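You operate a simulated robot arm through the tools that you are given. There is no shell and no other tool. Be economical: measure what you need, move in short steps, check, and stop when the job is done.

You are at the controls of a simulated robot arm. One attempt, no reset.

## Task
Press the cap of relay J home and put it in the green relay tray.
Fine: use the screw press; dark blue knob back to UP, carriage left out; the other relays stay as they are. Set down upright: what you pick out.
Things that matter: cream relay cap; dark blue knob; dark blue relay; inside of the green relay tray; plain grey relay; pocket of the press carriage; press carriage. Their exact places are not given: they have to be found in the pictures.

The check looks at the end state, three seconds after you hand in, the way a careful person would. Anything else that was tipped, shoved, dropped, spilled or broken makes it a failure. A push-on lid holds only when it is set on centred and level and pressed home; a screw cap is set on level and turned clockwise until tight.

## Robot
A 7-joint arm with a two-finger parallel gripper on a trunk, on a base that drives. Base frame: it is fixed to the floor where the robot stands at the start and does not move with it; the origin is under the middle of the robot, x ahead of it, y to its left, z up; the surface under the hand at the start is at about z = 0.78. Units: m, degrees, N and s.
With the tool pointing down near the work surface it reaches from about 0.3 to 0.72 m from the robot's upright axis, wherever it stands. Its first joint turns from -166.0 to 166.0 degrees. Places, roughly: cream relay cap [0.5, -0.1, 0.8]; dark blue knob [0.6, -0.2, 0.9]; inside of the green relay tray [0.5, -0.2, 0.8]; pocket of the press carriage [0.6, -0.1, 0.8]; press carriage [0.6, -0.1, 0.8]. Payload 1.57 kg.
Tool frame: the origin (TCP) lies between the finger pads and is the grasp point; the fingertips stand 0.03 m ahead of it; z points along the fingers, y is the line along which they close. Largest opening 0.08 m; finger width 0.017, thickness 0.012; the body of the gripper, 0.04 by 0.082 m, starts 0.08 m behind the TCP.
Orientation is that of the tool frame in the base frame, as a unit quaternion [w, x, y, z]. With the fingers straight down and closing along the base's y, the tool's x points along the base's -x, its y along +y and its z along -z.

## Interface
- The arm moves only by the tool step_arm. Its argument "commands" is a list of rows, each a list of 7 numbers: the shift along the tool's x, y, z in m, then the turn, a rotation vector about the tool's x, y, z in degrees, then the closure in counts, from 0 (fully open) to 255 (shut). In form: [[dx, dy, dz, wx, wy, wz, grip], ...]. A call has 1 to 10 rows; each row is the pose to reach, as a shift and turn from the pose commanded when the call began, along the tool's axes at that moment. A row lasts 0.2 s, in which the tool goes at most 0.05 m and 8.6 degrees; a call with a longer step from one row to the next is refused whole, and so is a gripper value outside its range. A pose out of reach is approached as far as the arm can. The call stops where the force on the tool passes 40 N (or 10 N more than at its start, if that is more) or the arm is blocked; 0.2 s more then pass. The fingers move at their own pace (about 0.072 m/s each) and stop on an object; they squeeze with about 21 N. The grip force told is the motor's: it shows also when the fingers shut on nothing. Time passes only in rows, and 0.2 s behind the last, so rows that repeat a pose let the fingers close. It gives the time, the measured TCP pose, the force on the tool (base axes), the opening and the grip force at its end, in the units of the frame above (readings bear some noise), with the torque about the TCP (base axes, N m) and any sound that the robot's microphone picked up.
- Cameras (640 x 400 px; columns grow to the right, rows downward): "scene" is now at [0.0041, 0.1282, 1.4347]; the picture's right is [-0.21, -0.98, 0.00], its down [-0.50, 0.11, -0.86] and it looks along [0.84, -0.18, -0.51] (base axes); focal length 270 px, centre (320, 200). "wrist" rides on the gripper at [0.072, -0.007, -0.122] in the tool frame; the picture's right is [0.09, 1.00, 0.00], its down [-0.84, 0.08, -0.54] and it looks along [-0.54, 0.05, 0.84] (tool axes); focal length 238 px, centre (320, 200).
- capture(camera): a new picture of that camera. It takes no simulated time.
- slide_trunk(by): slides the trunk up (or, below 0, down) by that many m; the arm and the scene camera ride with it, the base frame stays. It gives what a move gives, with no picture.
- roll_base(legs): drives the robot by 1 to 6 legs, each [ahead, left, turn to the left] in m, m and degrees, along the robot's own axes; the way and the turn of a leg run together, so that a leg with both is an arc; at most 1.5 m and 180 degrees a leg. The arm and the cameras ride along, it lands a little off, and it stops where it bumps. It gives what a move gives.
- turn_head(pan, tilt): turns the head with the scene camera to pan (to the left, within 86 degrees either way) and tilt (down, from -29 to 69), counted from straight ahead of the robot. It gives what a move gives.
- locate(camera, pixels): for up to 12 pixels [column, row] of the newest picture of that camera ("zoom" is the newest enlarged one), the place [x, y, z] in the base frame of the surface seen there, good to about 0.002 m, but the place of the scene camera against the robot may be out by one fixed shift of up to 0.018 m in any direction. It takes no simulated time.
- zoom(camera, box): a new picture of the part [left, top, right, bottom] of that camera's present view, enlarged. It takes no simulated time.
- job_done(): hands the job in; it is judged then, once.

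Keep the steps short. Do not move on a guess: measure, check each grasp and each placing, and mend mistakes. In all there are 80 turns and 68 pictures (those below and enlarged ones count). Leave the gripper open and the arm clear of the work at the hand-in unless told otherwise, and finish with a single line.

The tools are called after "Request:" as name(argument=value, ...) on one line, values as JSON. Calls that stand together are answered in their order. step_arm: Moves the arm, as the interface text tells. Its arguments: {"type":"object","properties":{"commands":{"type":"array","items":{"type":"array","items":{"type":"number"}}}},"required":["commands"]} The other tools are called the same way: slide_trunk (by) slides the trunk up or down; roll_base (legs) drives the base; turn_head (pan, tilt) turns the head that bears the scene camera; capture (camera) takes a picture; locate (camera, pixels) gives the place of the surface under pixels of a picture; zoom (camera, box) takes an enlarged picture of a part of a camera's view; job_done () hands the job in.

At the start:

```text
time_s: 0.0
tcp_pos: [0.412, 0.0008, 1.1756]
orientation: [0.0, 0.0, 1.0, 0.0]
force: [0.1, 0.0, 0.0]
moment: [-0.02, -0.02, 0.01]
grip_width: 0.0798
gripper_force: 0.0
trunk travel left (down, up): [-0.075, 0.04]
robot x, y, heading: [-0.0006, -0.0048, -0.2]
head pan, tilt: [-12.0, 30.5]
```

scene: 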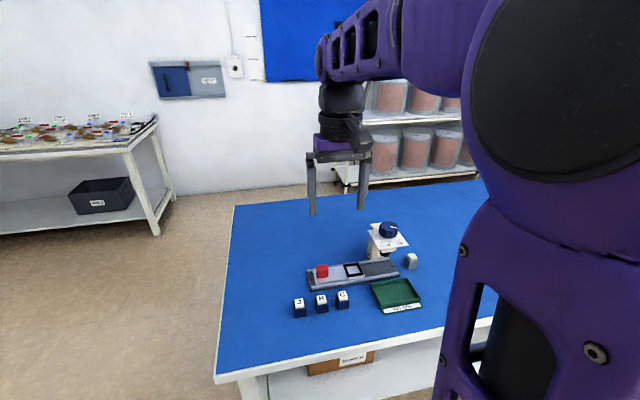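
wrist: 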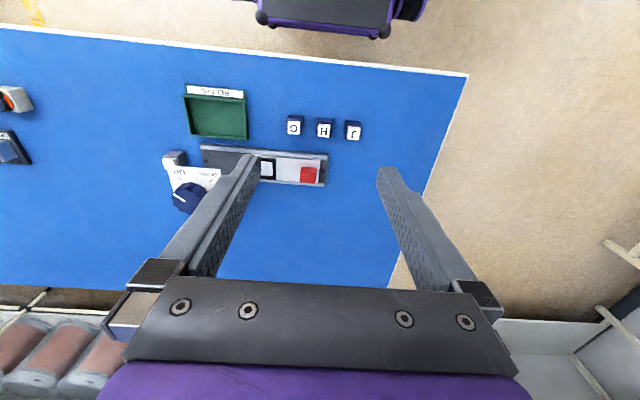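

I see relays J, H, C, the press with a carriage (red handle), the knob and the tray. I zoom for detail.

Request:
zoom(camera="scene", box=[270, 210, 440, 330])

Request:
zoom(camera="wrist", box=[150, 70, 390, 220])

```text
3.33 times, centred on (355, 270) of scene
```

zoom: 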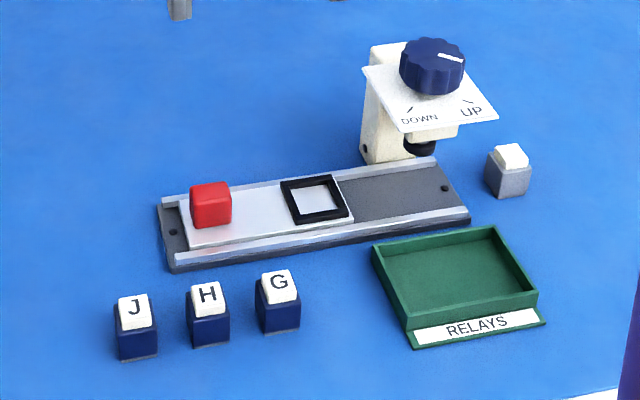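

```text
2.67 times, centred on (270, 145) of wrist
```

zoom: 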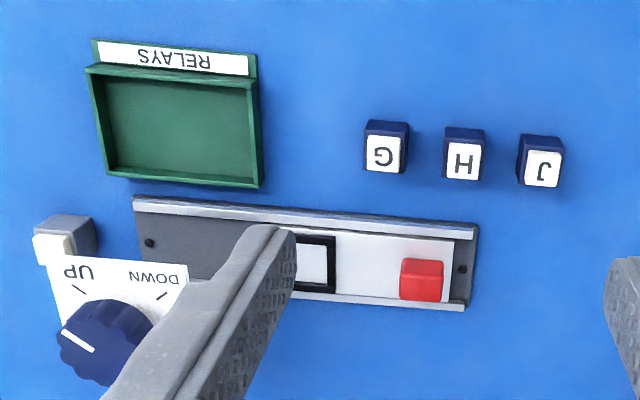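

The wrist camera has no fixed shift, so I measure from its zoomed picture.

Request:
locate(camera="zoom", pixels=[[543, 172], [540, 144], [463, 160], [383, 153], [420, 272], [424, 293], [312, 262], [180, 120], [105, 325], [460, 268], [600, 200], [150, 244]])

Request:
locate(camera="scene", pixels=[[299, 301], [322, 267], [352, 269], [388, 228], [395, 290]])

```text
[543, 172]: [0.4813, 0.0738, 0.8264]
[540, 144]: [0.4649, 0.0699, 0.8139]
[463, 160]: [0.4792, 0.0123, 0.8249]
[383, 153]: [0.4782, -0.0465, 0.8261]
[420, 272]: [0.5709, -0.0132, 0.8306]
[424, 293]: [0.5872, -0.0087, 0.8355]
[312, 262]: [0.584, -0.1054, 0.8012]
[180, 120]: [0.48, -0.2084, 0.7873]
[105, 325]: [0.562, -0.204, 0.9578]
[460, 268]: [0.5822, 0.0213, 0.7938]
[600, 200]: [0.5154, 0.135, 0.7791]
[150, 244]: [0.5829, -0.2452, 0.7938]
```

```text
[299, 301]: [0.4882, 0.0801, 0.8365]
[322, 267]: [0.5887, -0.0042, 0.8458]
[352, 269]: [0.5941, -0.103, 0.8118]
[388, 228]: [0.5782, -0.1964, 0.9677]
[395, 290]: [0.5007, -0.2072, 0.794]
```

J's top is near (0.478, 0.073, 0.826). I move above it, open, for a close view.

Request:
step_arm(commands=[[-0.015, 0.018, 0.04, 0, 0, 0, 0], [-0.03, 0.036, 0.08, 0, 0, 0, 0], [-0.045, 0.054, 0.12, 0, 0, 0, 0], [-0.064, 0.072, 0.16, 0, 0, 0, 0], [-0.064, 0.072, 0.2, 0, 0, 0, 0], [-0.064, 0.072, 0.24, 0, 0, 0, 0], [-0.064, 0.072, 0.24, 0, 0, 0, 0]])

Request:
capture(camera="wrist")

Request:
zoom(camera="wrist", box=[240, 130, 400, 230])

```text
time_s: 1.6
tcp_pos: [0.4759, 0.0727, 0.9356]
orientation: [-0.001, 0.001, 1.0, 0.0]
force: [-0.9, -0.7, 0.2]
moment: [0.02, 0.0, -0.01]
grip_width: 0.0801
gripper_force: 0.0
trunk travel left (down, up): [-0.075, 0.04]
robot x, y, heading: [0.0023, 0.0004, 0.1]
head pan, tilt: [-12.0, 30.5]
```

```text
63 pictures are left
```

wrist: 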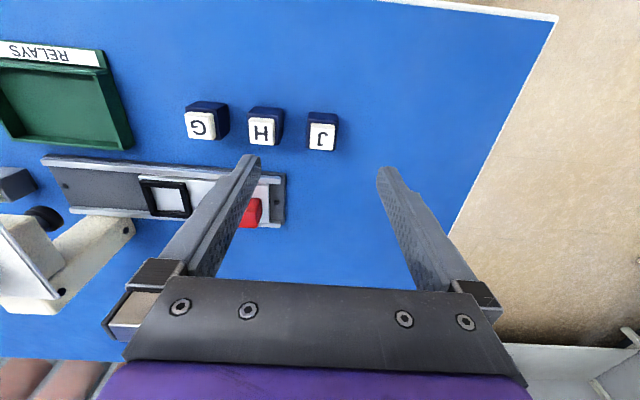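

```text
4.00 times, centred on (320, 180) of wrist
```

zoom: 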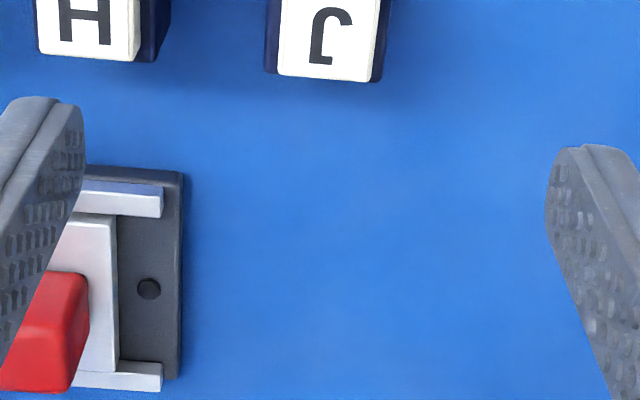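

Request:
zoom(camera="wrist", box=[240, 80, 400, 180])

```text
4.00 times, centred on (320, 130) of wrist
```

zoom: 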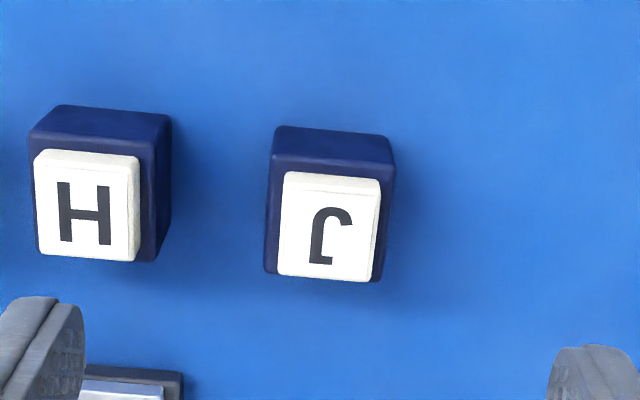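

Request:
locate(camera="zoom", pixels=[[290, 188], [376, 194], [372, 274], [283, 267], [330, 230], [278, 155], [384, 162], [330, 135], [268, 250], [380, 270], [87, 205], [330, 150]])

```text
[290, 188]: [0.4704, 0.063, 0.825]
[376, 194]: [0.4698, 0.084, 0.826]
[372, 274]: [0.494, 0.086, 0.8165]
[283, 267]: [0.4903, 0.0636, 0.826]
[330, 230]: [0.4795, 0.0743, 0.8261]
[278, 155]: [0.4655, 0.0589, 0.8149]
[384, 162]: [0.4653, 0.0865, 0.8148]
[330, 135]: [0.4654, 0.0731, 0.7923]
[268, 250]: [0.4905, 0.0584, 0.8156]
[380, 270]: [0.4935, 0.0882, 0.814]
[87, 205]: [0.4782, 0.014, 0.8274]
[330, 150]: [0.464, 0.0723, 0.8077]
```

J's body spans x 0.464–0.494, y 0.058–0.088, body top 0.8155. Before grasping, I check the pocket's rim and floor, in the same view.

Request:
zoom(camera="wrist", box=[100, 140, 260, 240])

```text
4.00 times, centred on (180, 190) of wrist
```

zoom: 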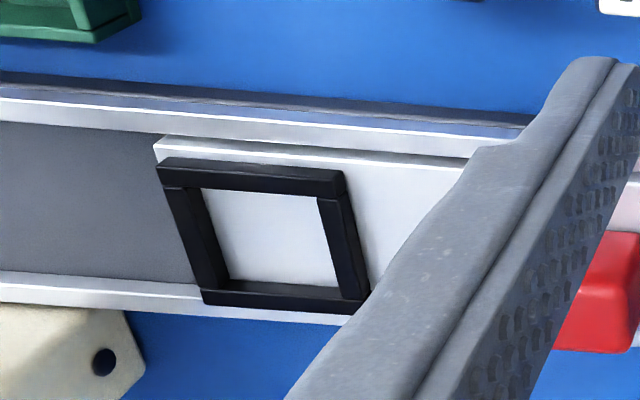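

Request:
locate(camera="zoom", pixels=[[270, 240], [180, 170], [330, 178], [355, 294], [212, 292], [205, 192], [316, 200], [332, 284], [232, 276], [250, 177], [340, 250], [400, 200]])

```text
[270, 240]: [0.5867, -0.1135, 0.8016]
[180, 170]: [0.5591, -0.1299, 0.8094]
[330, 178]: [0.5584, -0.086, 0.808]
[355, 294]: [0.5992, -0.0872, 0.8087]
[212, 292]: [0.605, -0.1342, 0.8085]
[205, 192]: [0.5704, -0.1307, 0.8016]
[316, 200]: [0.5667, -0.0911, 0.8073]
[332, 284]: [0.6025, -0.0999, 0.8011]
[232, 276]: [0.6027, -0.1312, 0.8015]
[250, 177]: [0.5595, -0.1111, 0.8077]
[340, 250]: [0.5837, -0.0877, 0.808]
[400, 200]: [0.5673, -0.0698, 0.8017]
```

Pocket floor is at 0.8015, rim top at 0.8085. I'll grasp J's body with tips 15 mm above its base, the fingers half shut first to clear H.

Request:
step_arm(commands=[[-0.003, 0.0005, 0.02, 0, 0, 0, 90], [-0.003, 0.0005, 0.04, 0, 0, 0, 90], [-0.003, 0.0005, 0.06, 0, 0, 0, 90], [-0.003, 0.0005, 0.06, 0, 0, 0, 90]])

Request:
zoom(camera="wrist", box=[200, 80, 440, 230])

```text
time_s: 2.6
tcp_pos: [0.4788, 0.0719, 0.8761]
orientation: [0.0, 0.0, 1.0, 0.001]
force: [0.1, 0.3, -0.2]
moment: [0.01, 0.0, 0.02]
grip_width: 0.0517
gripper_force: 0.0
trunk travel left (down, up): [-0.075, 0.04]
robot x, y, heading: [0.0002, 0.0041, 0.1]
head pan, tilt: [-12.0, 30.5]
```

```text
2.67 times, centred on (320, 155) of wrist
```

zoom: 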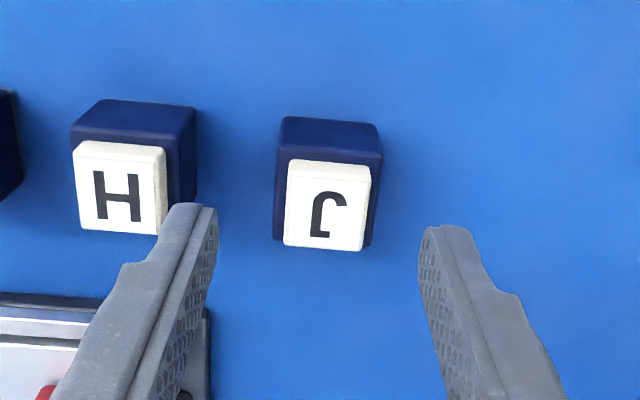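

Request:
locate(camera="zoom", pixels=[[325, 205], [292, 168], [366, 174], [361, 243], [288, 238], [283, 150], [378, 158], [276, 235], [371, 240], [193, 140], [190, 180]])

```text
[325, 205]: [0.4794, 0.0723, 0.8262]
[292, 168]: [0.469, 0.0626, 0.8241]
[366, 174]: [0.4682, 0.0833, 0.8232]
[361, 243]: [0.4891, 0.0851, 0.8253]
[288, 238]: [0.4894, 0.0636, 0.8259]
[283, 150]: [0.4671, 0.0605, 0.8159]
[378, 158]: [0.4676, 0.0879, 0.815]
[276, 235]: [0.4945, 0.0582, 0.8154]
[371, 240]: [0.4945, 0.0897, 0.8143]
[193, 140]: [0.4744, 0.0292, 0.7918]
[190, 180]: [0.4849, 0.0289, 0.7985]
```

J is square to the base, centre (0.480, 0.074). Descending to TCP 0.827 and closing.

Request:
step_arm(commands=[[-0.001, 0.0015, 0.025, 0, 0, 0, 90], [-0.001, 0.0015, 0.049, 0, 0, 0, 90], [-0.001, 0.0015, 0.049, 0, 0, 0, 90], [-0.001, 0.0015, 0.049, 0, 0, 0, 200], [-0.001, 0.0015, 0.049, 0, 0, 0, 255], [-0.001, 0.0015, 0.049, 0, 0, 0, 255]])

Request:
zoom(camera="wrist", box=[200, 80, 440, 230])

```text
time_s: 4.0
tcp_pos: [0.4801, 0.075, 0.8251]
orientation: [0.0, 0.0, 1.0, 0.0]
force: [0.3, -0.4, 0.4]
moment: [-0.02, 0.0, 0.01]
grip_width: 0.0312
gripper_force: 20.7
trunk travel left (down, up): [-0.075, 0.04]
robot x, y, heading: [-0.0003, 0.0005, 0.0]
head pan, tilt: [-12.0, 30.5]
```

```text
2.67 times, centred on (320, 155) of wrist
```

zoom: 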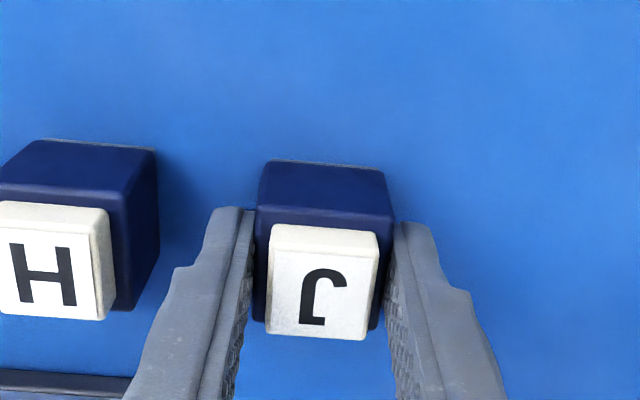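

J is gripped (31 mm wide, 20.7 N). I lift it and move toward the pocket with space from the press, then look.

Request:
step_arm(commands=[[0, 0, -0.04, 0, 0, 0, 255], [0, 0, -0.08, 0, 0, 0, 255], [0, 0, -0.12, 0, 0, 0, 255], [-0.03, -0.03, -0.125, 0, 0, 0, 255], [-0.06, -0.06, -0.125, 0, 0, 0, 255], [-0.09, -0.09, -0.125, 0, 0, 0, 255], [-0.1, -0.12, -0.125, 0, 0, 0, 255], [-0.11, -0.15, -0.125, 0, 0, 0, 255], [-0.11, -0.15, -0.125, 0, 0, 0, 255]])

Request:
capture(camera="wrist")

Request:
capture(camera="scene")

```text
time_s: 6.0
tcp_pos: [0.5907, -0.075, 0.9521]
orientation: [0.0, -0.001, 1.0, 0.0]
force: [-0.3, -0.3, -0.9]
moment: [-0.01, 0.02, 0.03]
grip_width: 0.0312
gripper_force: 21.3
trunk travel left (down, up): [-0.075, 0.04]
robot x, y, heading: [0.0012, -0.0047, -0.0]
head pan, tilt: [-12.0, 30.5]
```

```text
57 pictures are left
```

wrist: 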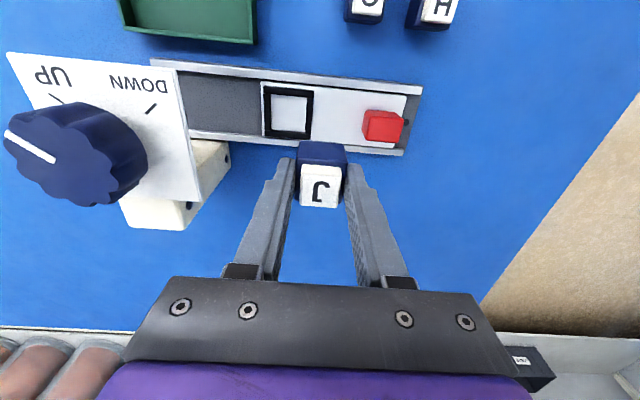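

```text
56 pictures are left
```

scene: 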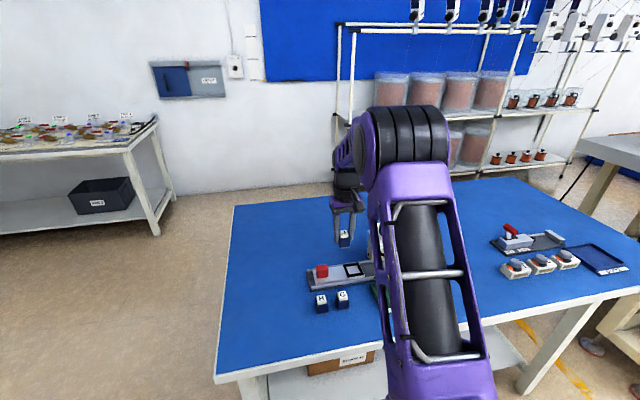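

Request:
zoom(camera="wrist", box=[210, 60, 370, 160])

Request:
zoom(camera="wrist", box=[0, 40, 240, 240])

```text
4.00 times, centred on (290, 110) of wrist
```

zoom: 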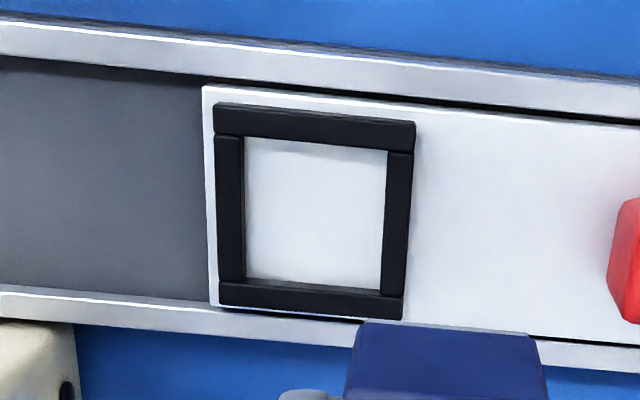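

```text
2.00 times, centred on (120, 140) of wrist
```

zoom: 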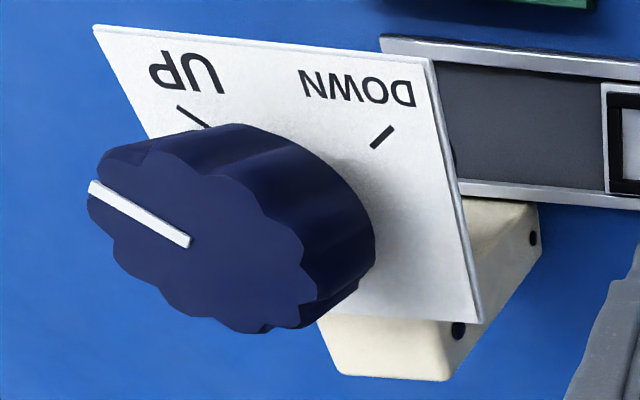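

Request:
locate(camera="zoom", pixels=[[96, 190], [185, 241], [180, 108], [205, 124], [373, 147], [391, 127], [170, 165], [285, 300], [100, 245], [240, 200], [425, 65], [475, 315]])

Request:
locate(camera="wrist", pixels=[[264, 91], [313, 95], [265, 133], [308, 135.5], [271, 96], [306, 98.5], [272, 129], [304, 131.5], [268, 110], [309.5, 110], [290, 90.5], [287, 134]])

```text
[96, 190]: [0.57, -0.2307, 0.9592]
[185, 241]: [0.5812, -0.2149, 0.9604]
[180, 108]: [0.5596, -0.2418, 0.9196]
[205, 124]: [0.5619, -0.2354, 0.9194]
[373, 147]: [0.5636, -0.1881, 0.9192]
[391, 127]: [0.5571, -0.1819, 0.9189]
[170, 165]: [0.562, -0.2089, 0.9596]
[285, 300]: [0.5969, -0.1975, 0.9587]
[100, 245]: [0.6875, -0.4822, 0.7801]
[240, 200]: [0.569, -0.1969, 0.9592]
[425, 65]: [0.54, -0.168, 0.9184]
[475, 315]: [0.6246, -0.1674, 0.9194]
```

```text
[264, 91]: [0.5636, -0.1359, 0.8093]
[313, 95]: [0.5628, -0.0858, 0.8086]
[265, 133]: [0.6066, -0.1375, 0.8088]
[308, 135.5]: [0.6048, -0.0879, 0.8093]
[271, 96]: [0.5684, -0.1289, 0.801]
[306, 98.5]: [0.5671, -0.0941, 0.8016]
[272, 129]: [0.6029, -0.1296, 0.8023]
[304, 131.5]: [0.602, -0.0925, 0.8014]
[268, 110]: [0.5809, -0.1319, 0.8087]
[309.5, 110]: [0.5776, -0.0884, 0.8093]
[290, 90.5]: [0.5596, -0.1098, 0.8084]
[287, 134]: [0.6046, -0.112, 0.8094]
```

Knob axis about (0.586, -0.212), its mark toward UP, DOWN 90° clockwise from there. Pocket centre (0.5845, -0.1115), square. I bring J above the pocket at 0.87.

Request:
step_arm(commands=[[0.006, -0.0363, 0.0, 0, 0, 0, 255], [0.006, -0.0363, 0.04, 0, 0, 0, 255], [0.006, -0.0363, 0.08, 0, 0, 0, 255], [0.006, -0.0363, 0.08, 0, 0, 0, 255]])

Request:
zoom(camera="wrist", box=[220, 80, 420, 205])

```text
time_s: 7.0
tcp_pos: [0.5834, -0.111, 0.872]
orientation: [0.0, 0.0, 1.0, -0.001]
force: [-0.5, 0.7, -0.4]
moment: [-0.04, 0.01, 0.02]
grip_width: 0.031
gripper_force: 21.2
trunk travel left (down, up): [-0.075, 0.04]
robot x, y, heading: [-0.0017, -0.0006, -0.1]
head pan, tilt: [-12.0, 30.5]
```

```text
3.20 times, centred on (320, 142) of wrist
```

zoom: 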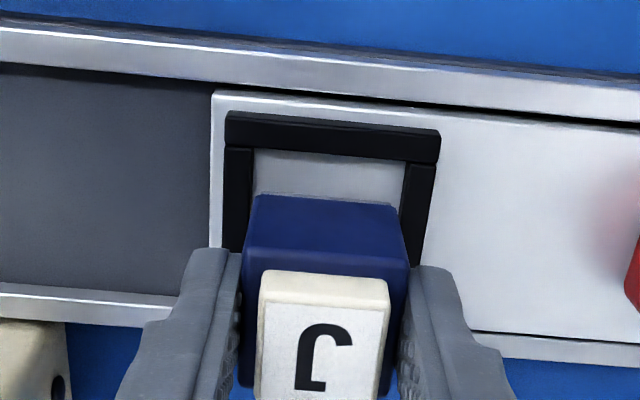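

Request:
locate(camera="zoom", pixels=[[262, 200], [392, 207], [248, 255], [404, 265], [252, 152], [406, 165], [238, 200], [420, 210], [330, 330], [330, 215], [330, 160], [330, 125]])

```text
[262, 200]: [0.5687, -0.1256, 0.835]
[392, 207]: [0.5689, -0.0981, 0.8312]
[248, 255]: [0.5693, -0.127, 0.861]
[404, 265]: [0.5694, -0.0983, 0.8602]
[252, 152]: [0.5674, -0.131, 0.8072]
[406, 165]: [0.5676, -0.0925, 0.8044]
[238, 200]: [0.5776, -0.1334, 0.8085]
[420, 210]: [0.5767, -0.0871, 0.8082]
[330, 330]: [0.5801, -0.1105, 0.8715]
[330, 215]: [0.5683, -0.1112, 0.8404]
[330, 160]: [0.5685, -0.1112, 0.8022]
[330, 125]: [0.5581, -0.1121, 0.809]
```

J is aligned in y and within about 0.5 mm in x. I lower it to the floor gently, watching the force.

Request:
step_arm(commands=[[-0.0007, 0, 0.012, 0, 0, 0, 255], [-0.0007, 0, 0.019, 0, 0, 0, 255], [-0.0007, 0, 0.0225, 0, 0, 0, 255], [-0.0007, 0, 0.0235, 0, 0, 0, 255]])

Request:
zoom(camera="wrist", box=[220, 80, 420, 205])

```text
time_s: 8.0
tcp_pos: [0.5853, -0.1116, 0.8476]
orientation: [-0.001, 0.0, 1.0, 0.0]
force: [-0.1, -1.0, -1.2]
moment: [0.02, -0.03, 0.02]
grip_width: 0.0314
gripper_force: 20.7
trunk travel left (down, up): [-0.075, 0.04]
robot x, y, heading: [-0.0002, -0.0007, 0.2]
head pan, tilt: [-12.0, 30.5]
```

```text
3.20 times, centred on (320, 142) of wrist
```

zoom: 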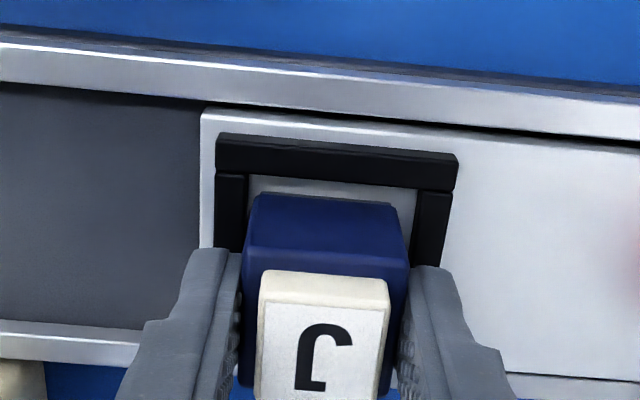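

No contact force yet; I go on down a little more.

Request:
step_arm(commands=[[0, 0, 0.001, 0, 0, 0, 255], [0, 0, 0.002, 0, 0, 0, 255]])

Request:
zoom(camera="wrist", box=[220, 80, 420, 205])

Request:
locate(camera="zoom", pixels=[[330, 210], [330, 185], [330, 240], [262, 200], [392, 207], [330, 330]])

```text
time_s: 8.6
tcp_pos: [0.584, -0.1108, 0.8472]
orientation: [0.002, 0.0, 1.0, 0.0]
force: [-1.2, 0.1, 8.1]
moment: [0.05, 0.15, 0.0]
grip_width: 0.0311
gripper_force: 21.0
trunk travel left (down, up): [-0.075, 0.04]
robot x, y, heading: [0.0003, 0.0007, 0.2]
head pan, tilt: [-12.0, 30.5]
```

```text
3.20 times, centred on (320, 142) of wrist
```

zoom: 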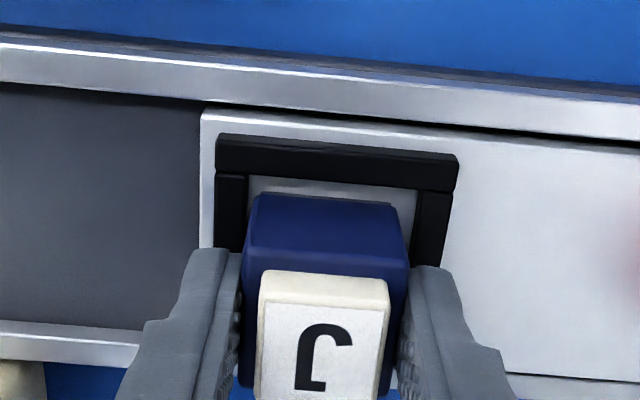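

```text
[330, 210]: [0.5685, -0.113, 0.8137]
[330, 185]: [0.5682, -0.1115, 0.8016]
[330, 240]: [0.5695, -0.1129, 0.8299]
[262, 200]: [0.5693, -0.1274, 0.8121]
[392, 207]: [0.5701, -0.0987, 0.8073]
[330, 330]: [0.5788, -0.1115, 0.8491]
```

8 N of contact; cap top at 0.849, i.e. floor + 0.047 — J is seated. I release slightly and rise.

Request:
step_arm(commands=[[0, 0, 0, 0, 0, 0, 110], [0, 0, 0, 0, 0, 0, 90], [0, 0, -0.03, 0, 0, 0, 90], [0, 0, -0.07, 0, 0, 0, 90], [0, 0, -0.11, 0, 0, 0, 90], [0, 0.03, -0.12, 0, 0, 0, 90], [0, 0.06, -0.12, 0, 0, 0, 90], [0, 0.06, -0.12, 0, 0, 0, 90]])

Request:
zoom(camera="wrist", box=[120, 40, 440, 240])

```text
time_s: 10.4
tcp_pos: [0.5853, -0.0516, 0.9651]
orientation: [0.0, 0.0, 1.0, 0.0]
force: [0.0, 1.1, 0.4]
moment: [0.03, -0.02, -0.01]
grip_width: 0.0519
gripper_force: 0.1
trunk travel left (down, up): [-0.075, 0.04]
robot x, y, heading: [-0.0003, 0.0018, 0.0]
head pan, tilt: [-12.0, 30.5]
```

```text
2.00 times, centred on (280, 140) of wrist
```

zoom: 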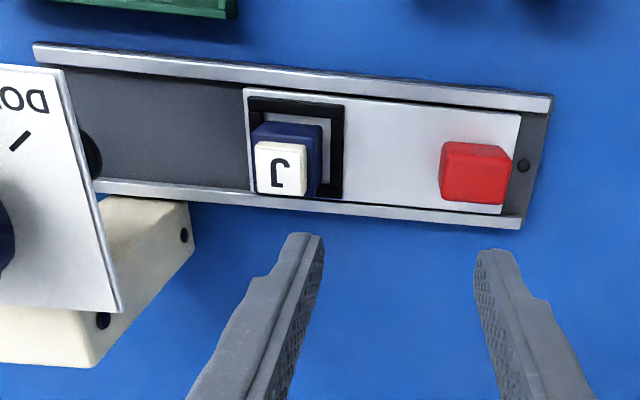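

J stands in the pocket. Now I measure the red handle and the rail.

Request:
locate(camera="zoom", pixels=[[450, 150], [505, 155], [445, 195], [500, 198], [475, 148], [470, 180], [247, 140], [518, 140], [545, 130], [280, 165], [95, 150], [68, 130]])

```text
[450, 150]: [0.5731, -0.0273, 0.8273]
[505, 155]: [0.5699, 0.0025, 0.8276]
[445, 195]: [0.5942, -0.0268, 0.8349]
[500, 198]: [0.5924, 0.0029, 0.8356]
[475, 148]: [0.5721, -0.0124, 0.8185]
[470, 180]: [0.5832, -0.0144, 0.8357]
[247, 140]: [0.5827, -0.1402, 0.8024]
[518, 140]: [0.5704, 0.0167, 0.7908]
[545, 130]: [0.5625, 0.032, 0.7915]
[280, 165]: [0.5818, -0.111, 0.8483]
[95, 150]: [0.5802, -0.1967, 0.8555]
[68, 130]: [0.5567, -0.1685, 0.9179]
```

The handle centre is (0.583, -0.012), top 0.8355, 31 mm long in y. I go over it, lower, and grip it.

Request:
step_arm(commands=[[0.001, 0.04, 0.0, 0, 0, 0, 80], [0.001, 0.04, 0.04, 0, 0, 0, 80], [0.001, 0.04, 0.08, 0, 0, 0, 80], [0.001, 0.04, 0.11, 0, 0, 0, 80], [0.001, 0.04, 0.127, 0, 0, 0, 80], [0.001, 0.04, 0.127, 0, 0, 0, 80], [0.001, 0.04, 0.127, 0, 0, 0, 255], [0.001, 0.04, 0.127, 0, 0, 0, 255], [0.001, 0.04, 0.127, 0, 0, 0, 255]])

Request:
capture(camera="wrist")

```text
time_s: 12.4
tcp_pos: [0.5837, -0.0107, 0.8399]
orientation: [0.0, -0.001, 1.0, 0.0]
force: [-1.6, 3.5, -4.2]
moment: [0.17, -0.71, 0.06]
grip_width: 0.0358
gripper_force: 42.8
trunk travel left (down, up): [-0.075, 0.04]
robot x, y, heading: [0.0019, -0.0005, -0.1]
head pan, tilt: [-12.0, 30.5]
```

```text
49 pictures are left
```

wrist: 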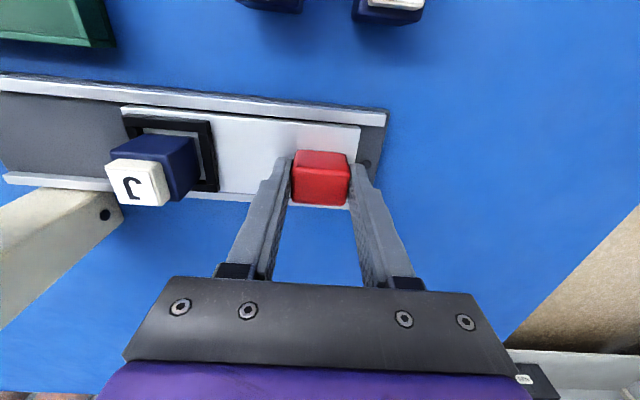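

The handle is held. I slide the carriage toward the press (−y) in small rows.

Request:
step_arm(commands=[[0, -0.005, 0, 0, 0, 0, 255], [0, -0.013, 0, 0, 0, 0, 255], [0, -0.023, 0, 0, 0, 0, 255], [0, -0.033, 0, 0, 0, 0, 255], [0, -0.043, 0, 0, 0, 0, 255], [0, -0.053, 0, 0, 0, 0, 255], [0, -0.063, 0, 0, 0, 0, 255], [0, -0.073, 0, 0, 0, 0, 255], [0, -0.083, 0, 0, 0, 0, 255], [0, -0.088, 0, 0, 0, 0, 255]])

Request:
capture(camera="wrist")

Request:
capture(camera="scene")

```text
time_s: 14.6
tcp_pos: [0.5824, -0.0999, 0.8382]
orientation: [-0.001, 0.0, 1.0, 0.0]
force: [-12.4, 0.2, -9.7]
moment: [0.18, 0.26, 0.04]
grip_width: 0.0359
gripper_force: 43.6
trunk travel left (down, up): [-0.075, 0.04]
robot x, y, heading: [-0.0015, 0.0009, -0.1]
head pan, tilt: [-12.0, 30.5]
```

```text
48 pictures are left
```

wrist: 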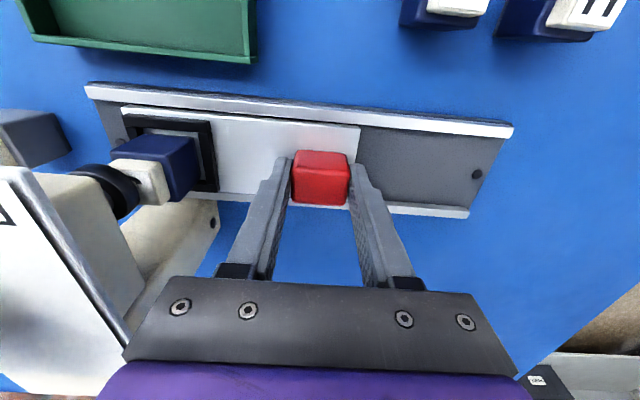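

```text
47 pictures are left
```

scene: 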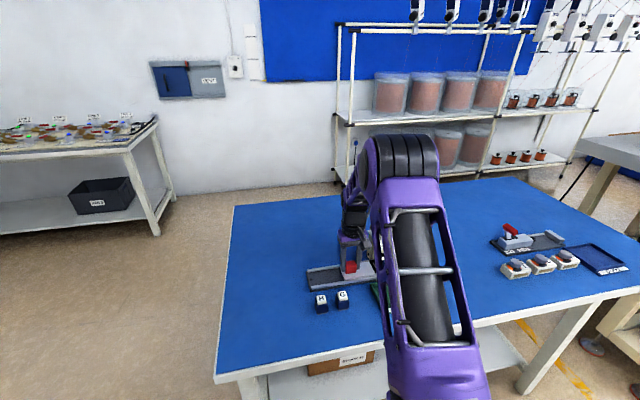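

Request:
zoom(camera="wrist", box=[40, 80, 240, 230])

Request:
locate(camera="wrist", pixels=[[95, 168], [120, 185], [135, 196], [120, 215], [110, 178], [150, 165], [140, 180], [122, 120], [105, 100], [192, 150]])

```text
2.67 times, centred on (140, 155) of wrist
```

zoom: 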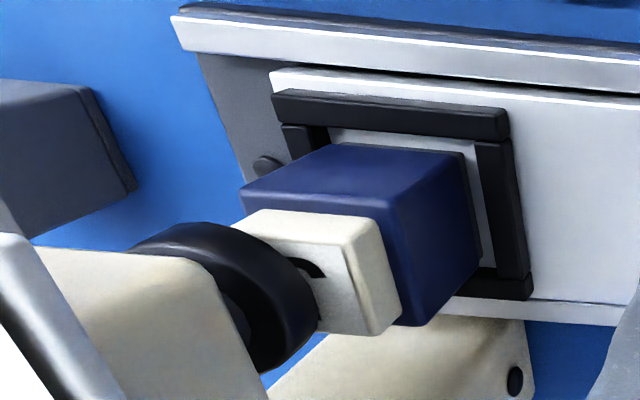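

```text
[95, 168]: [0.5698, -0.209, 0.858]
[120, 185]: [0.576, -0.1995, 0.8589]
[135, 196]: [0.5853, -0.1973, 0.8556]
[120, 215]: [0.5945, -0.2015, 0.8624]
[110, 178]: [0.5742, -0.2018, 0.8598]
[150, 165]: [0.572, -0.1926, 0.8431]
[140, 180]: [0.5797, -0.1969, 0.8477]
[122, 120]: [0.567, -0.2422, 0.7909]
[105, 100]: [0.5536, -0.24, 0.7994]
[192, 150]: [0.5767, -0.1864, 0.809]
```

The ram's centre is about y = -0.212; some 12 mm remain. I go on in small steps until aligned or stopped.

Request:
step_arm(commands=[[0, -0.004, 0, 0, 0, 0, 255], [0, -0.008, 0, 0, 0, 0, 255], [0, -0.011, 0, 0, 0, 0, 255], [0, -0.0125, 0, 0, 0, 0, 255]])

Request:
zoom(camera="wrist", box=[40, 80, 240, 230])

```text
time_s: 15.6
tcp_pos: [0.5831, -0.1099, 0.8381]
orientation: [-0.002, -0.001, 1.0, 0.001]
force: [-15.2, 8.8, -10.9]
moment: [-0.53, 0.42, -0.33]
grip_width: 0.0358
gripper_force: 42.6
trunk travel left (down, up): [-0.075, 0.04]
robot x, y, heading: [0.0016, 0.0011, 0.0]
head pan, tilt: [-12.0, 30.5]
```

```text
2.67 times, centred on (140, 155) of wrist
```

zoom: 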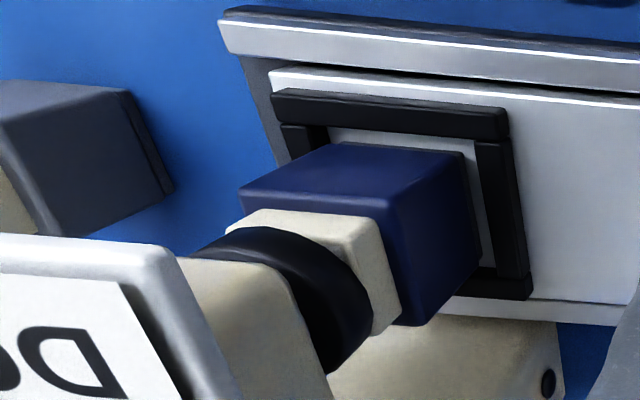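

Request:
step_arm(commands=[[0, -0.0015, 0, 0, 0, 0, 255], [0, -0.003, 0, 0, 0, 0, 255], [0, -0.004, 0, 0, 0, 0, 255]])

Request:
locate(camera="wrist", pixels=[[140, 175], [175, 190], [178, 196], [128, 165]])

```text
time_s: 16.4
tcp_pos: [0.5825, -0.1104, 0.8382]
orientation: [0.0, -0.002, 1.0, 0.002]
force: [-15.6, 30.0, -10.9]
moment: [-0.43, -0.15, -0.47]
grip_width: 0.0358
gripper_force: 42.5
trunk travel left (down, up): [-0.075, 0.04]
robot x, y, heading: [-0.0018, -0.0003, -0.0]
head pan, tilt: [-12.0, 30.5]
```

```text
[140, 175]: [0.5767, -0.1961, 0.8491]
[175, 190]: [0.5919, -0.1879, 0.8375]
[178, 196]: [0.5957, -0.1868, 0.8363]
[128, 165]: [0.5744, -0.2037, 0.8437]
```

The carriage has met its stop (30 N, no further travel). I relieve the push, open a little and rise clear.

Request:
step_arm(commands=[[0, 0.0035, 0, 0, 0, 0, 255], [0, 0.0035, 0, 0, 0, 0, 100], [0, 0.0035, 0, 0, 0, 0, 90], [0, 0.0035, -0.03, 0, 0, 0, 90], [0, 0.0035, -0.07, 0, 0, 0, 90], [0, 0.0035, -0.11, 0, 0, 0, 90], [0, 0.0035, -0.15, 0, 0, 0, 90], [0, 0.0035, -0.19, 0, 0, 0, 30], [0, 0.0035, -0.22, 0, 0, 0, 0]])

Request:
capture(camera="wrist")

```text
time_s: 18.4
tcp_pos: [0.5821, -0.1131, 1.0602]
orientation: [0.0, 0.0, 1.0, 0.0]
force: [0.4, -0.4, -0.8]
moment: [0.01, 0.02, -0.02]
grip_width: 0.0801
gripper_force: 0.1
trunk travel left (down, up): [-0.075, 0.04]
robot x, y, heading: [-0.0014, -0.0, 0.1]
head pan, tilt: [-12.0, 30.5]
```

```text
44 pictures are left
```

wrist: 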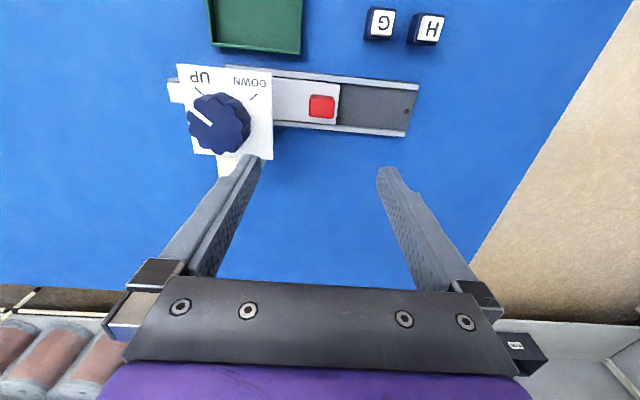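

Request:
zoom(camera="wrist", box=[160, 50, 288, 170])

```text
3.33 times, centred on (224, 110) of wrist
```

zoom: 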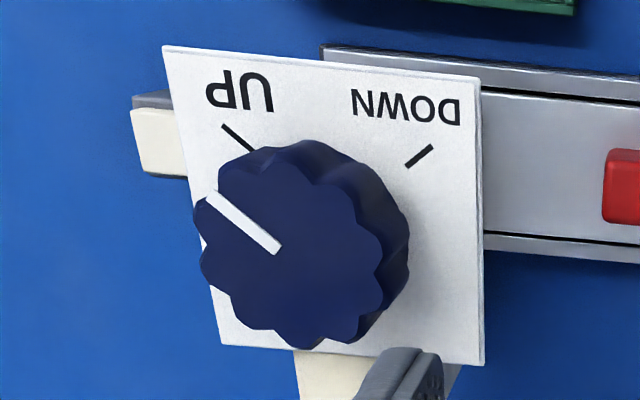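

Request:
locate(camera="zoom", pixels=[[206, 265], [378, 265], [275, 162], [305, 342], [212, 197], [275, 248], [226, 183], [375, 300], [408, 165], [430, 148], [225, 127], [250, 150]])

```text
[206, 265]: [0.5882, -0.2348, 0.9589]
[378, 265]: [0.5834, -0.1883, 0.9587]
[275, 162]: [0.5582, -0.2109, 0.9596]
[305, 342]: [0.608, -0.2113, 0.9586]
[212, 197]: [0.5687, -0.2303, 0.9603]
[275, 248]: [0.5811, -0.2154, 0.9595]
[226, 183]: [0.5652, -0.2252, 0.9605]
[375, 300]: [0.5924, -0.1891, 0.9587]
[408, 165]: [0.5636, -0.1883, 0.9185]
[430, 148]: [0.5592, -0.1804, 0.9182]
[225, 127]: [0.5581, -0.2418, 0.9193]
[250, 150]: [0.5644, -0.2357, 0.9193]
```

Knob centre (0.583, -0.2116), diameter about 48 mm, top 0.9595, plate 0.919. UP to DOWN is about 103° clockwise from above. I go above the knob and yaw −51° so the turn stays symmetric.

Request:
step_arm(commands=[[0, -0.02, 0, 0, 0, -8.5, 0], [0, -0.04, 0, 0, 0, -17, 0], [0, -0.06, 0, 0, 0, -25.5, 0], [0, -0.08, 0, 0, 0, -34, 0], [0, -0.099, 0, 0, 0, -42.5, 0], [0, -0.099, 0, 0, 0, -51, 0], [0, -0.099, 0.03, 0, 0, -51, 0], [0, -0.099, 0.05, 0, 0, -51, 0], [0, -0.099, 0.05, 0, 0, -51, 0]])

Request:
capture(camera="wrist")

Request:
capture(camera="scene")

```text
time_s: 20.4
tcp_pos: [0.5833, -0.2109, 1.0092]
orientation: [0.0, -0.431, 0.903, 0.0]
force: [0.0, -0.6, -0.2]
moment: [-0.02, 0.0, 0.01]
grip_width: 0.0798
gripper_force: 0.0
trunk travel left (down, up): [-0.075, 0.04]
robot x, y, heading: [-0.0014, -0.0041, -0.1]
head pan, tilt: [-12.0, 30.5]
```

```text
42 pictures are left
```

wrist: 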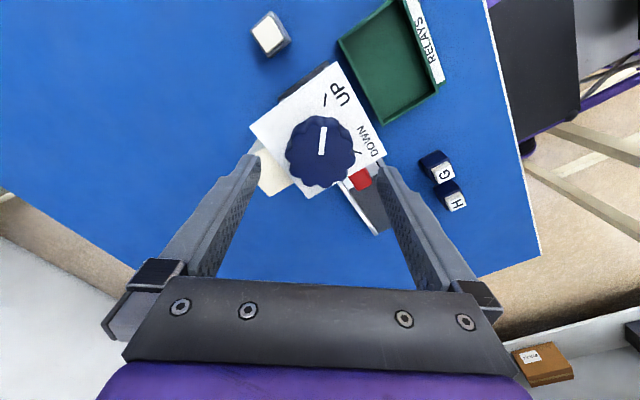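

```text
41 pictures are left
```

scene: 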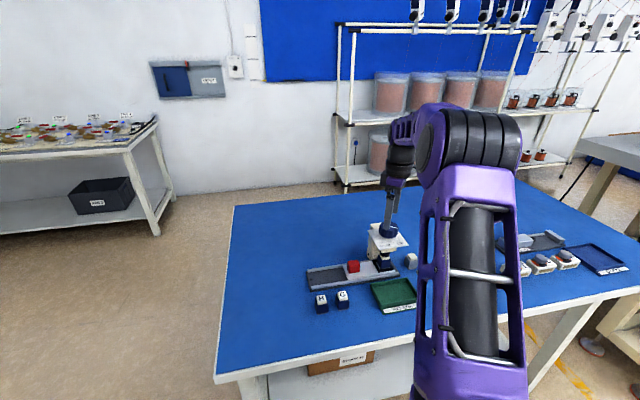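

I verify the knob's centre from this view before lowering.

Request:
zoom(camera="wrist", box=[240, 100, 400, 200])

```text
4.00 times, centred on (320, 150) of wrist
```

zoom: 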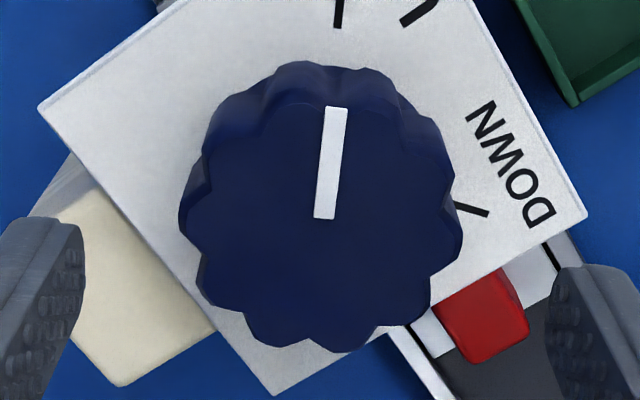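

Request:
locate(camera="zoom", pixels=[[186, 225], [456, 245], [335, 103], [315, 345], [336, 110], [324, 215], [205, 145], [440, 165], [215, 305], [425, 320]])

```text
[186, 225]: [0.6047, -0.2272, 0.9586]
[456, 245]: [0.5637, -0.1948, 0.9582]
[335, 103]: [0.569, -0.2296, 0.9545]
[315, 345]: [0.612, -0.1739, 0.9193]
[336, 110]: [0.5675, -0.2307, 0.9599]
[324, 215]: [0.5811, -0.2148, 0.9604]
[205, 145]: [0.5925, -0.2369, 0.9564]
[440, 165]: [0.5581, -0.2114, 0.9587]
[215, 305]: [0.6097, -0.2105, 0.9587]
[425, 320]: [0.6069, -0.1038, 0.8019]
```

Centre (0.584, -0.211) matches the TCP. I lower to 0.957 (tips 0.927, over the plate) and close.

Request:
step_arm(commands=[[0, 0, 0.02, 0, 0, 0, 0], [0, 0, 0.04, 0, 0, 0, 0], [0, 0, 0.051, 0, 0, 0, 0], [0, 0, 0.051, 0, 0, 0, 120], [0, 0, 0.051, 0, 0, 0, 255], [0, 0, 0.051, 0, 0, 0, 255], [0, 0, 0.051, 0, 0, 0, 255]])

Request:
capture(camera="wrist")

```text
time_s: 22.0
tcp_pos: [0.583, -0.2115, 0.9581]
orientation: [-0.001, -0.431, 0.903, 0.0]
force: [-5.4, 2.9, -4.4]
moment: [-0.04, -0.38, 0.03]
grip_width: 0.0558
gripper_force: 45.5
trunk travel left (down, up): [-0.075, 0.04]
robot x, y, heading: [0.0004, 0.0035, 0.1]
head pan, tilt: [-12.0, 30.5]
```

```text
39 pictures are left
```

wrist: 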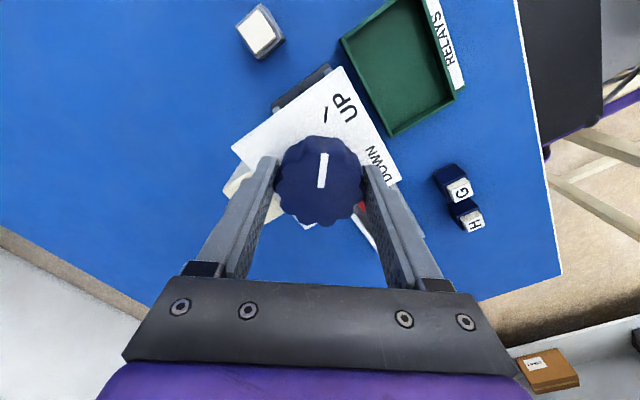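

Knob held. I turn it clockwise (tool +z), the first 43°.

Request:
step_arm(commands=[[0, 0, 0, 0, 0, 8.5, 255], [0, 0, 0, 0, 0, 17, 255], [0, 0, 0, 0, 0, 25.5, 255], [0, 0, 0, 0, 0, 34, 255], [0, 0, 0, 0, 0, 42.5, 255]])

Request:
zoom(camera="wrist", box=[220, 80, 440, 230])

```text
time_s: 23.2
tcp_pos: [0.583, -0.2105, 0.9592]
orientation: [-0.002, -0.073, 0.997, 0.0]
force: [-13.6, 9.4, -4.9]
moment: [0.36, -0.12, 0.24]
grip_width: 0.0558
gripper_force: 45.2
trunk travel left (down, up): [-0.075, 0.04]
robot x, y, heading: [0.001, -0.0024, 0.3]
head pan, tilt: [-12.0, 30.5]
```

```text
2.67 times, centred on (330, 155) of wrist
```

zoom: 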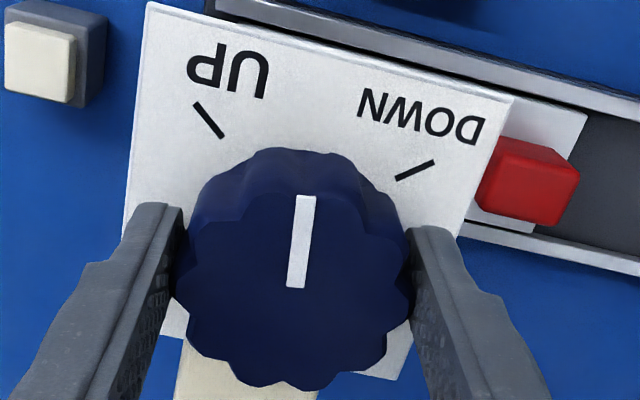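

The knob follows. I go on toward DOWN.

Request:
step_arm(commands=[[0, 0, 0, 0, 0, 8.5, 255], [0, 0, 0, 0, 0, 17, 255], [0, 0, 0, 0, 0, 25.5, 255], [0, 0, 0, 0, 0, 34, 255], [0, 0, 0, 0, 0, 42.5, 255], [0, 0, 0, 0, 0, 49, 255]])

Request:
zoom(camera="wrist", box=[220, 80, 440, 230])

```text
time_s: 24.6
tcp_pos: [0.5825, -0.2103, 0.9584]
orientation: [-0.002, 0.347, 0.938, 0.0]
force: [-13.8, 17.1, -6.1]
moment: [0.45, -0.02, 0.2]
grip_width: 0.0557
gripper_force: 45.1
trunk travel left (down, up): [-0.075, 0.04]
robot x, y, heading: [-0.0018, 0.0011, -0.1]
head pan, tilt: [-12.0, 30.5]
```

```text
2.67 times, centred on (330, 155) of wrist
```

zoom: 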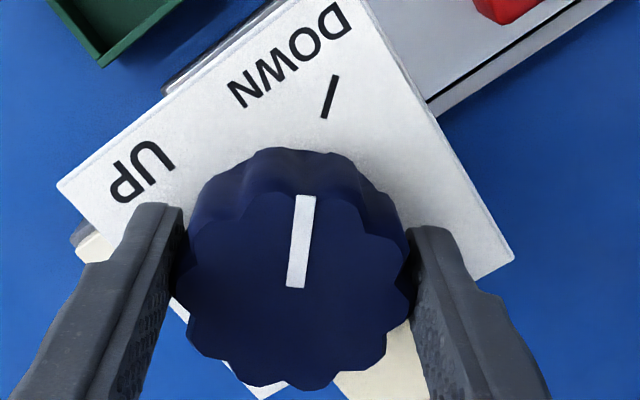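

About 10° remain to DOWN. I turn on in smaller steps and watch the torque.

Request:
step_arm(commands=[[0, 0, 0, 0, 0, 5, 255], [0, 0, 0, 0, 0, 9, 255], [0, 0, 0, 0, 0, 11.5, 255]])

Request:
zoom(camera="wrist", box=[220, 80, 440, 230])

```text
time_s: 25.4
tcp_pos: [0.5822, -0.2102, 0.9582]
orientation: [-0.001, 0.438, 0.899, 0.001]
force: [-11.5, 19.7, -5.7]
moment: [0.37, 0.13, 0.18]
grip_width: 0.0557
gripper_force: 44.9
trunk travel left (down, up): [-0.075, 0.04]
robot x, y, heading: [0.0002, 0.001, -0.2]
head pan, tilt: [-12.0, 30.5]
```

```text
2.67 times, centred on (330, 155) of wrist
```

zoom: 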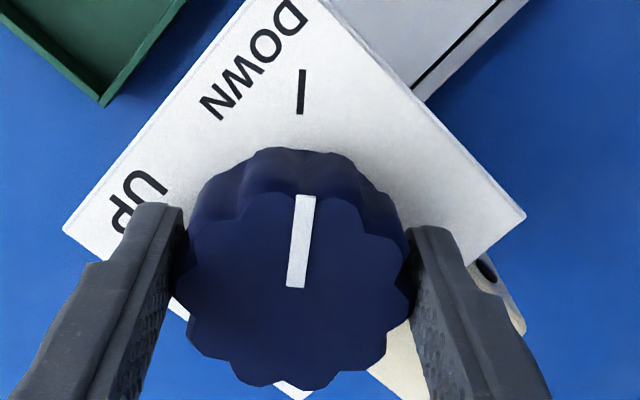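

The mark now lines up with DOWN, with no rise of torque nor a click. I try a few degrees more to feel for the stop.

Request:
step_arm(commands=[[0, 0, 0, 0, 0, 2.5, 255], [0, 0, 0, 0, 0, 5, 255], [0, 0, 0, 0, 0, 5, 255]])

Request:
zoom(camera="wrist", box=[220, 80, 440, 230])

Request:
zoom(camera="scene", box=[340, 215, 440, 300])

```text
time_s: 26.2
tcp_pos: [0.5832, -0.2105, 0.9585]
orientation: [-0.001, 0.477, 0.879, 0.0]
force: [-12.9, 24.7, -6.7]
moment: [0.33, -0.25, 0.3]
grip_width: 0.0557
gripper_force: 44.8
trunk travel left (down, up): [-0.075, 0.04]
robot x, y, heading: [-0.0015, -0.0008, 0.2]
head pan, tilt: [-12.0, 30.5]
```

```text
2.67 times, centred on (330, 155) of wrist
```

zoom: 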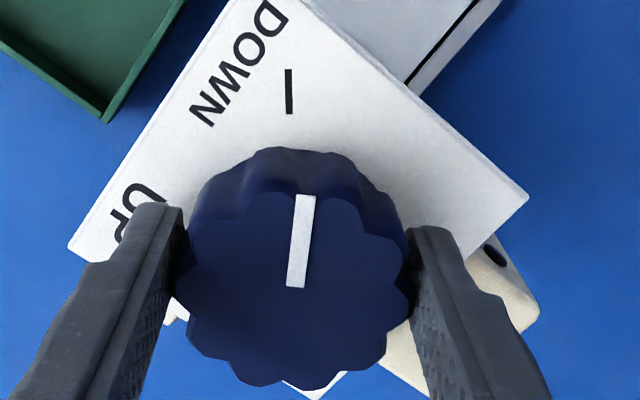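

```text
4.71 times, centred on (390, 258) of scene
```

zoom: 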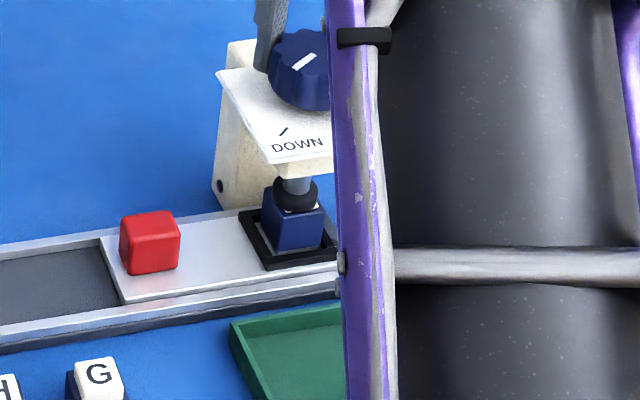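

Request:
zoom(camera="scene", box=[380, 240, 416, 276])

```text
11.11 times, centred on (398, 258) of scene
```

zoom: 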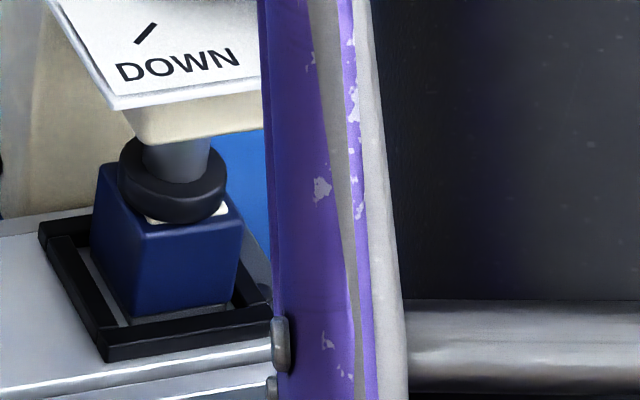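

The ram is well down on the cap, with only a sliver of white left. One more small turn to be sure it is at the stop.

Request:
step_arm(commands=[[0, 0, 0, 0, 0, 3, 255], [0, 0, 0, 0, 0, 5, 255], [0, 0, 0, 0, 0, 5, 255]])

Request:
zoom(camera="scene", box=[380, 240, 416, 276])

Request:
zoom(camera="wrist", box=[220, 80, 440, 230])

```text
time_s: 27.0
tcp_pos: [0.5834, -0.2117, 0.9578]
orientation: [0.0, 0.515, 0.857, 0.0]
force: [-5.3, 16.9, -5.4]
moment: [0.8, 0.44, 0.38]
grip_width: 0.0557
gripper_force: 45.6
trunk travel left (down, up): [-0.075, 0.04]
robot x, y, heading: [-0.0008, 0.0027, 0.0]
head pan, tilt: [-12.0, 30.5]
```

```text
11.11 times, centred on (398, 258) of scene
```

zoom: 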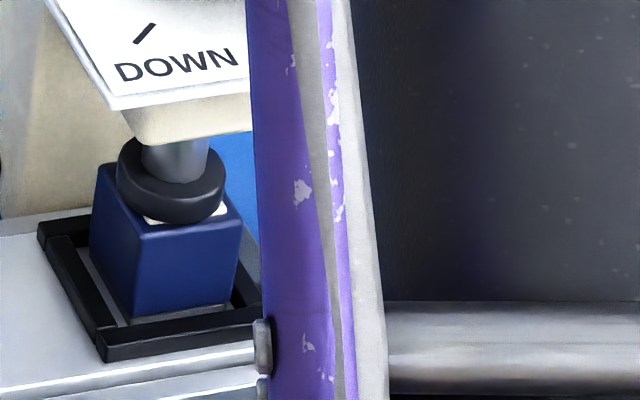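

```text
2.67 times, centred on (330, 155) of wrist
```

zoom: 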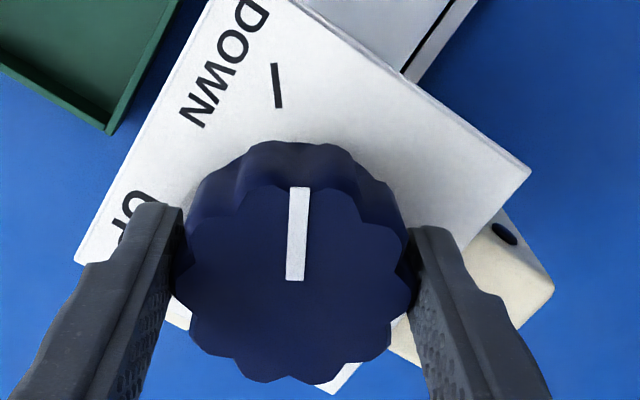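

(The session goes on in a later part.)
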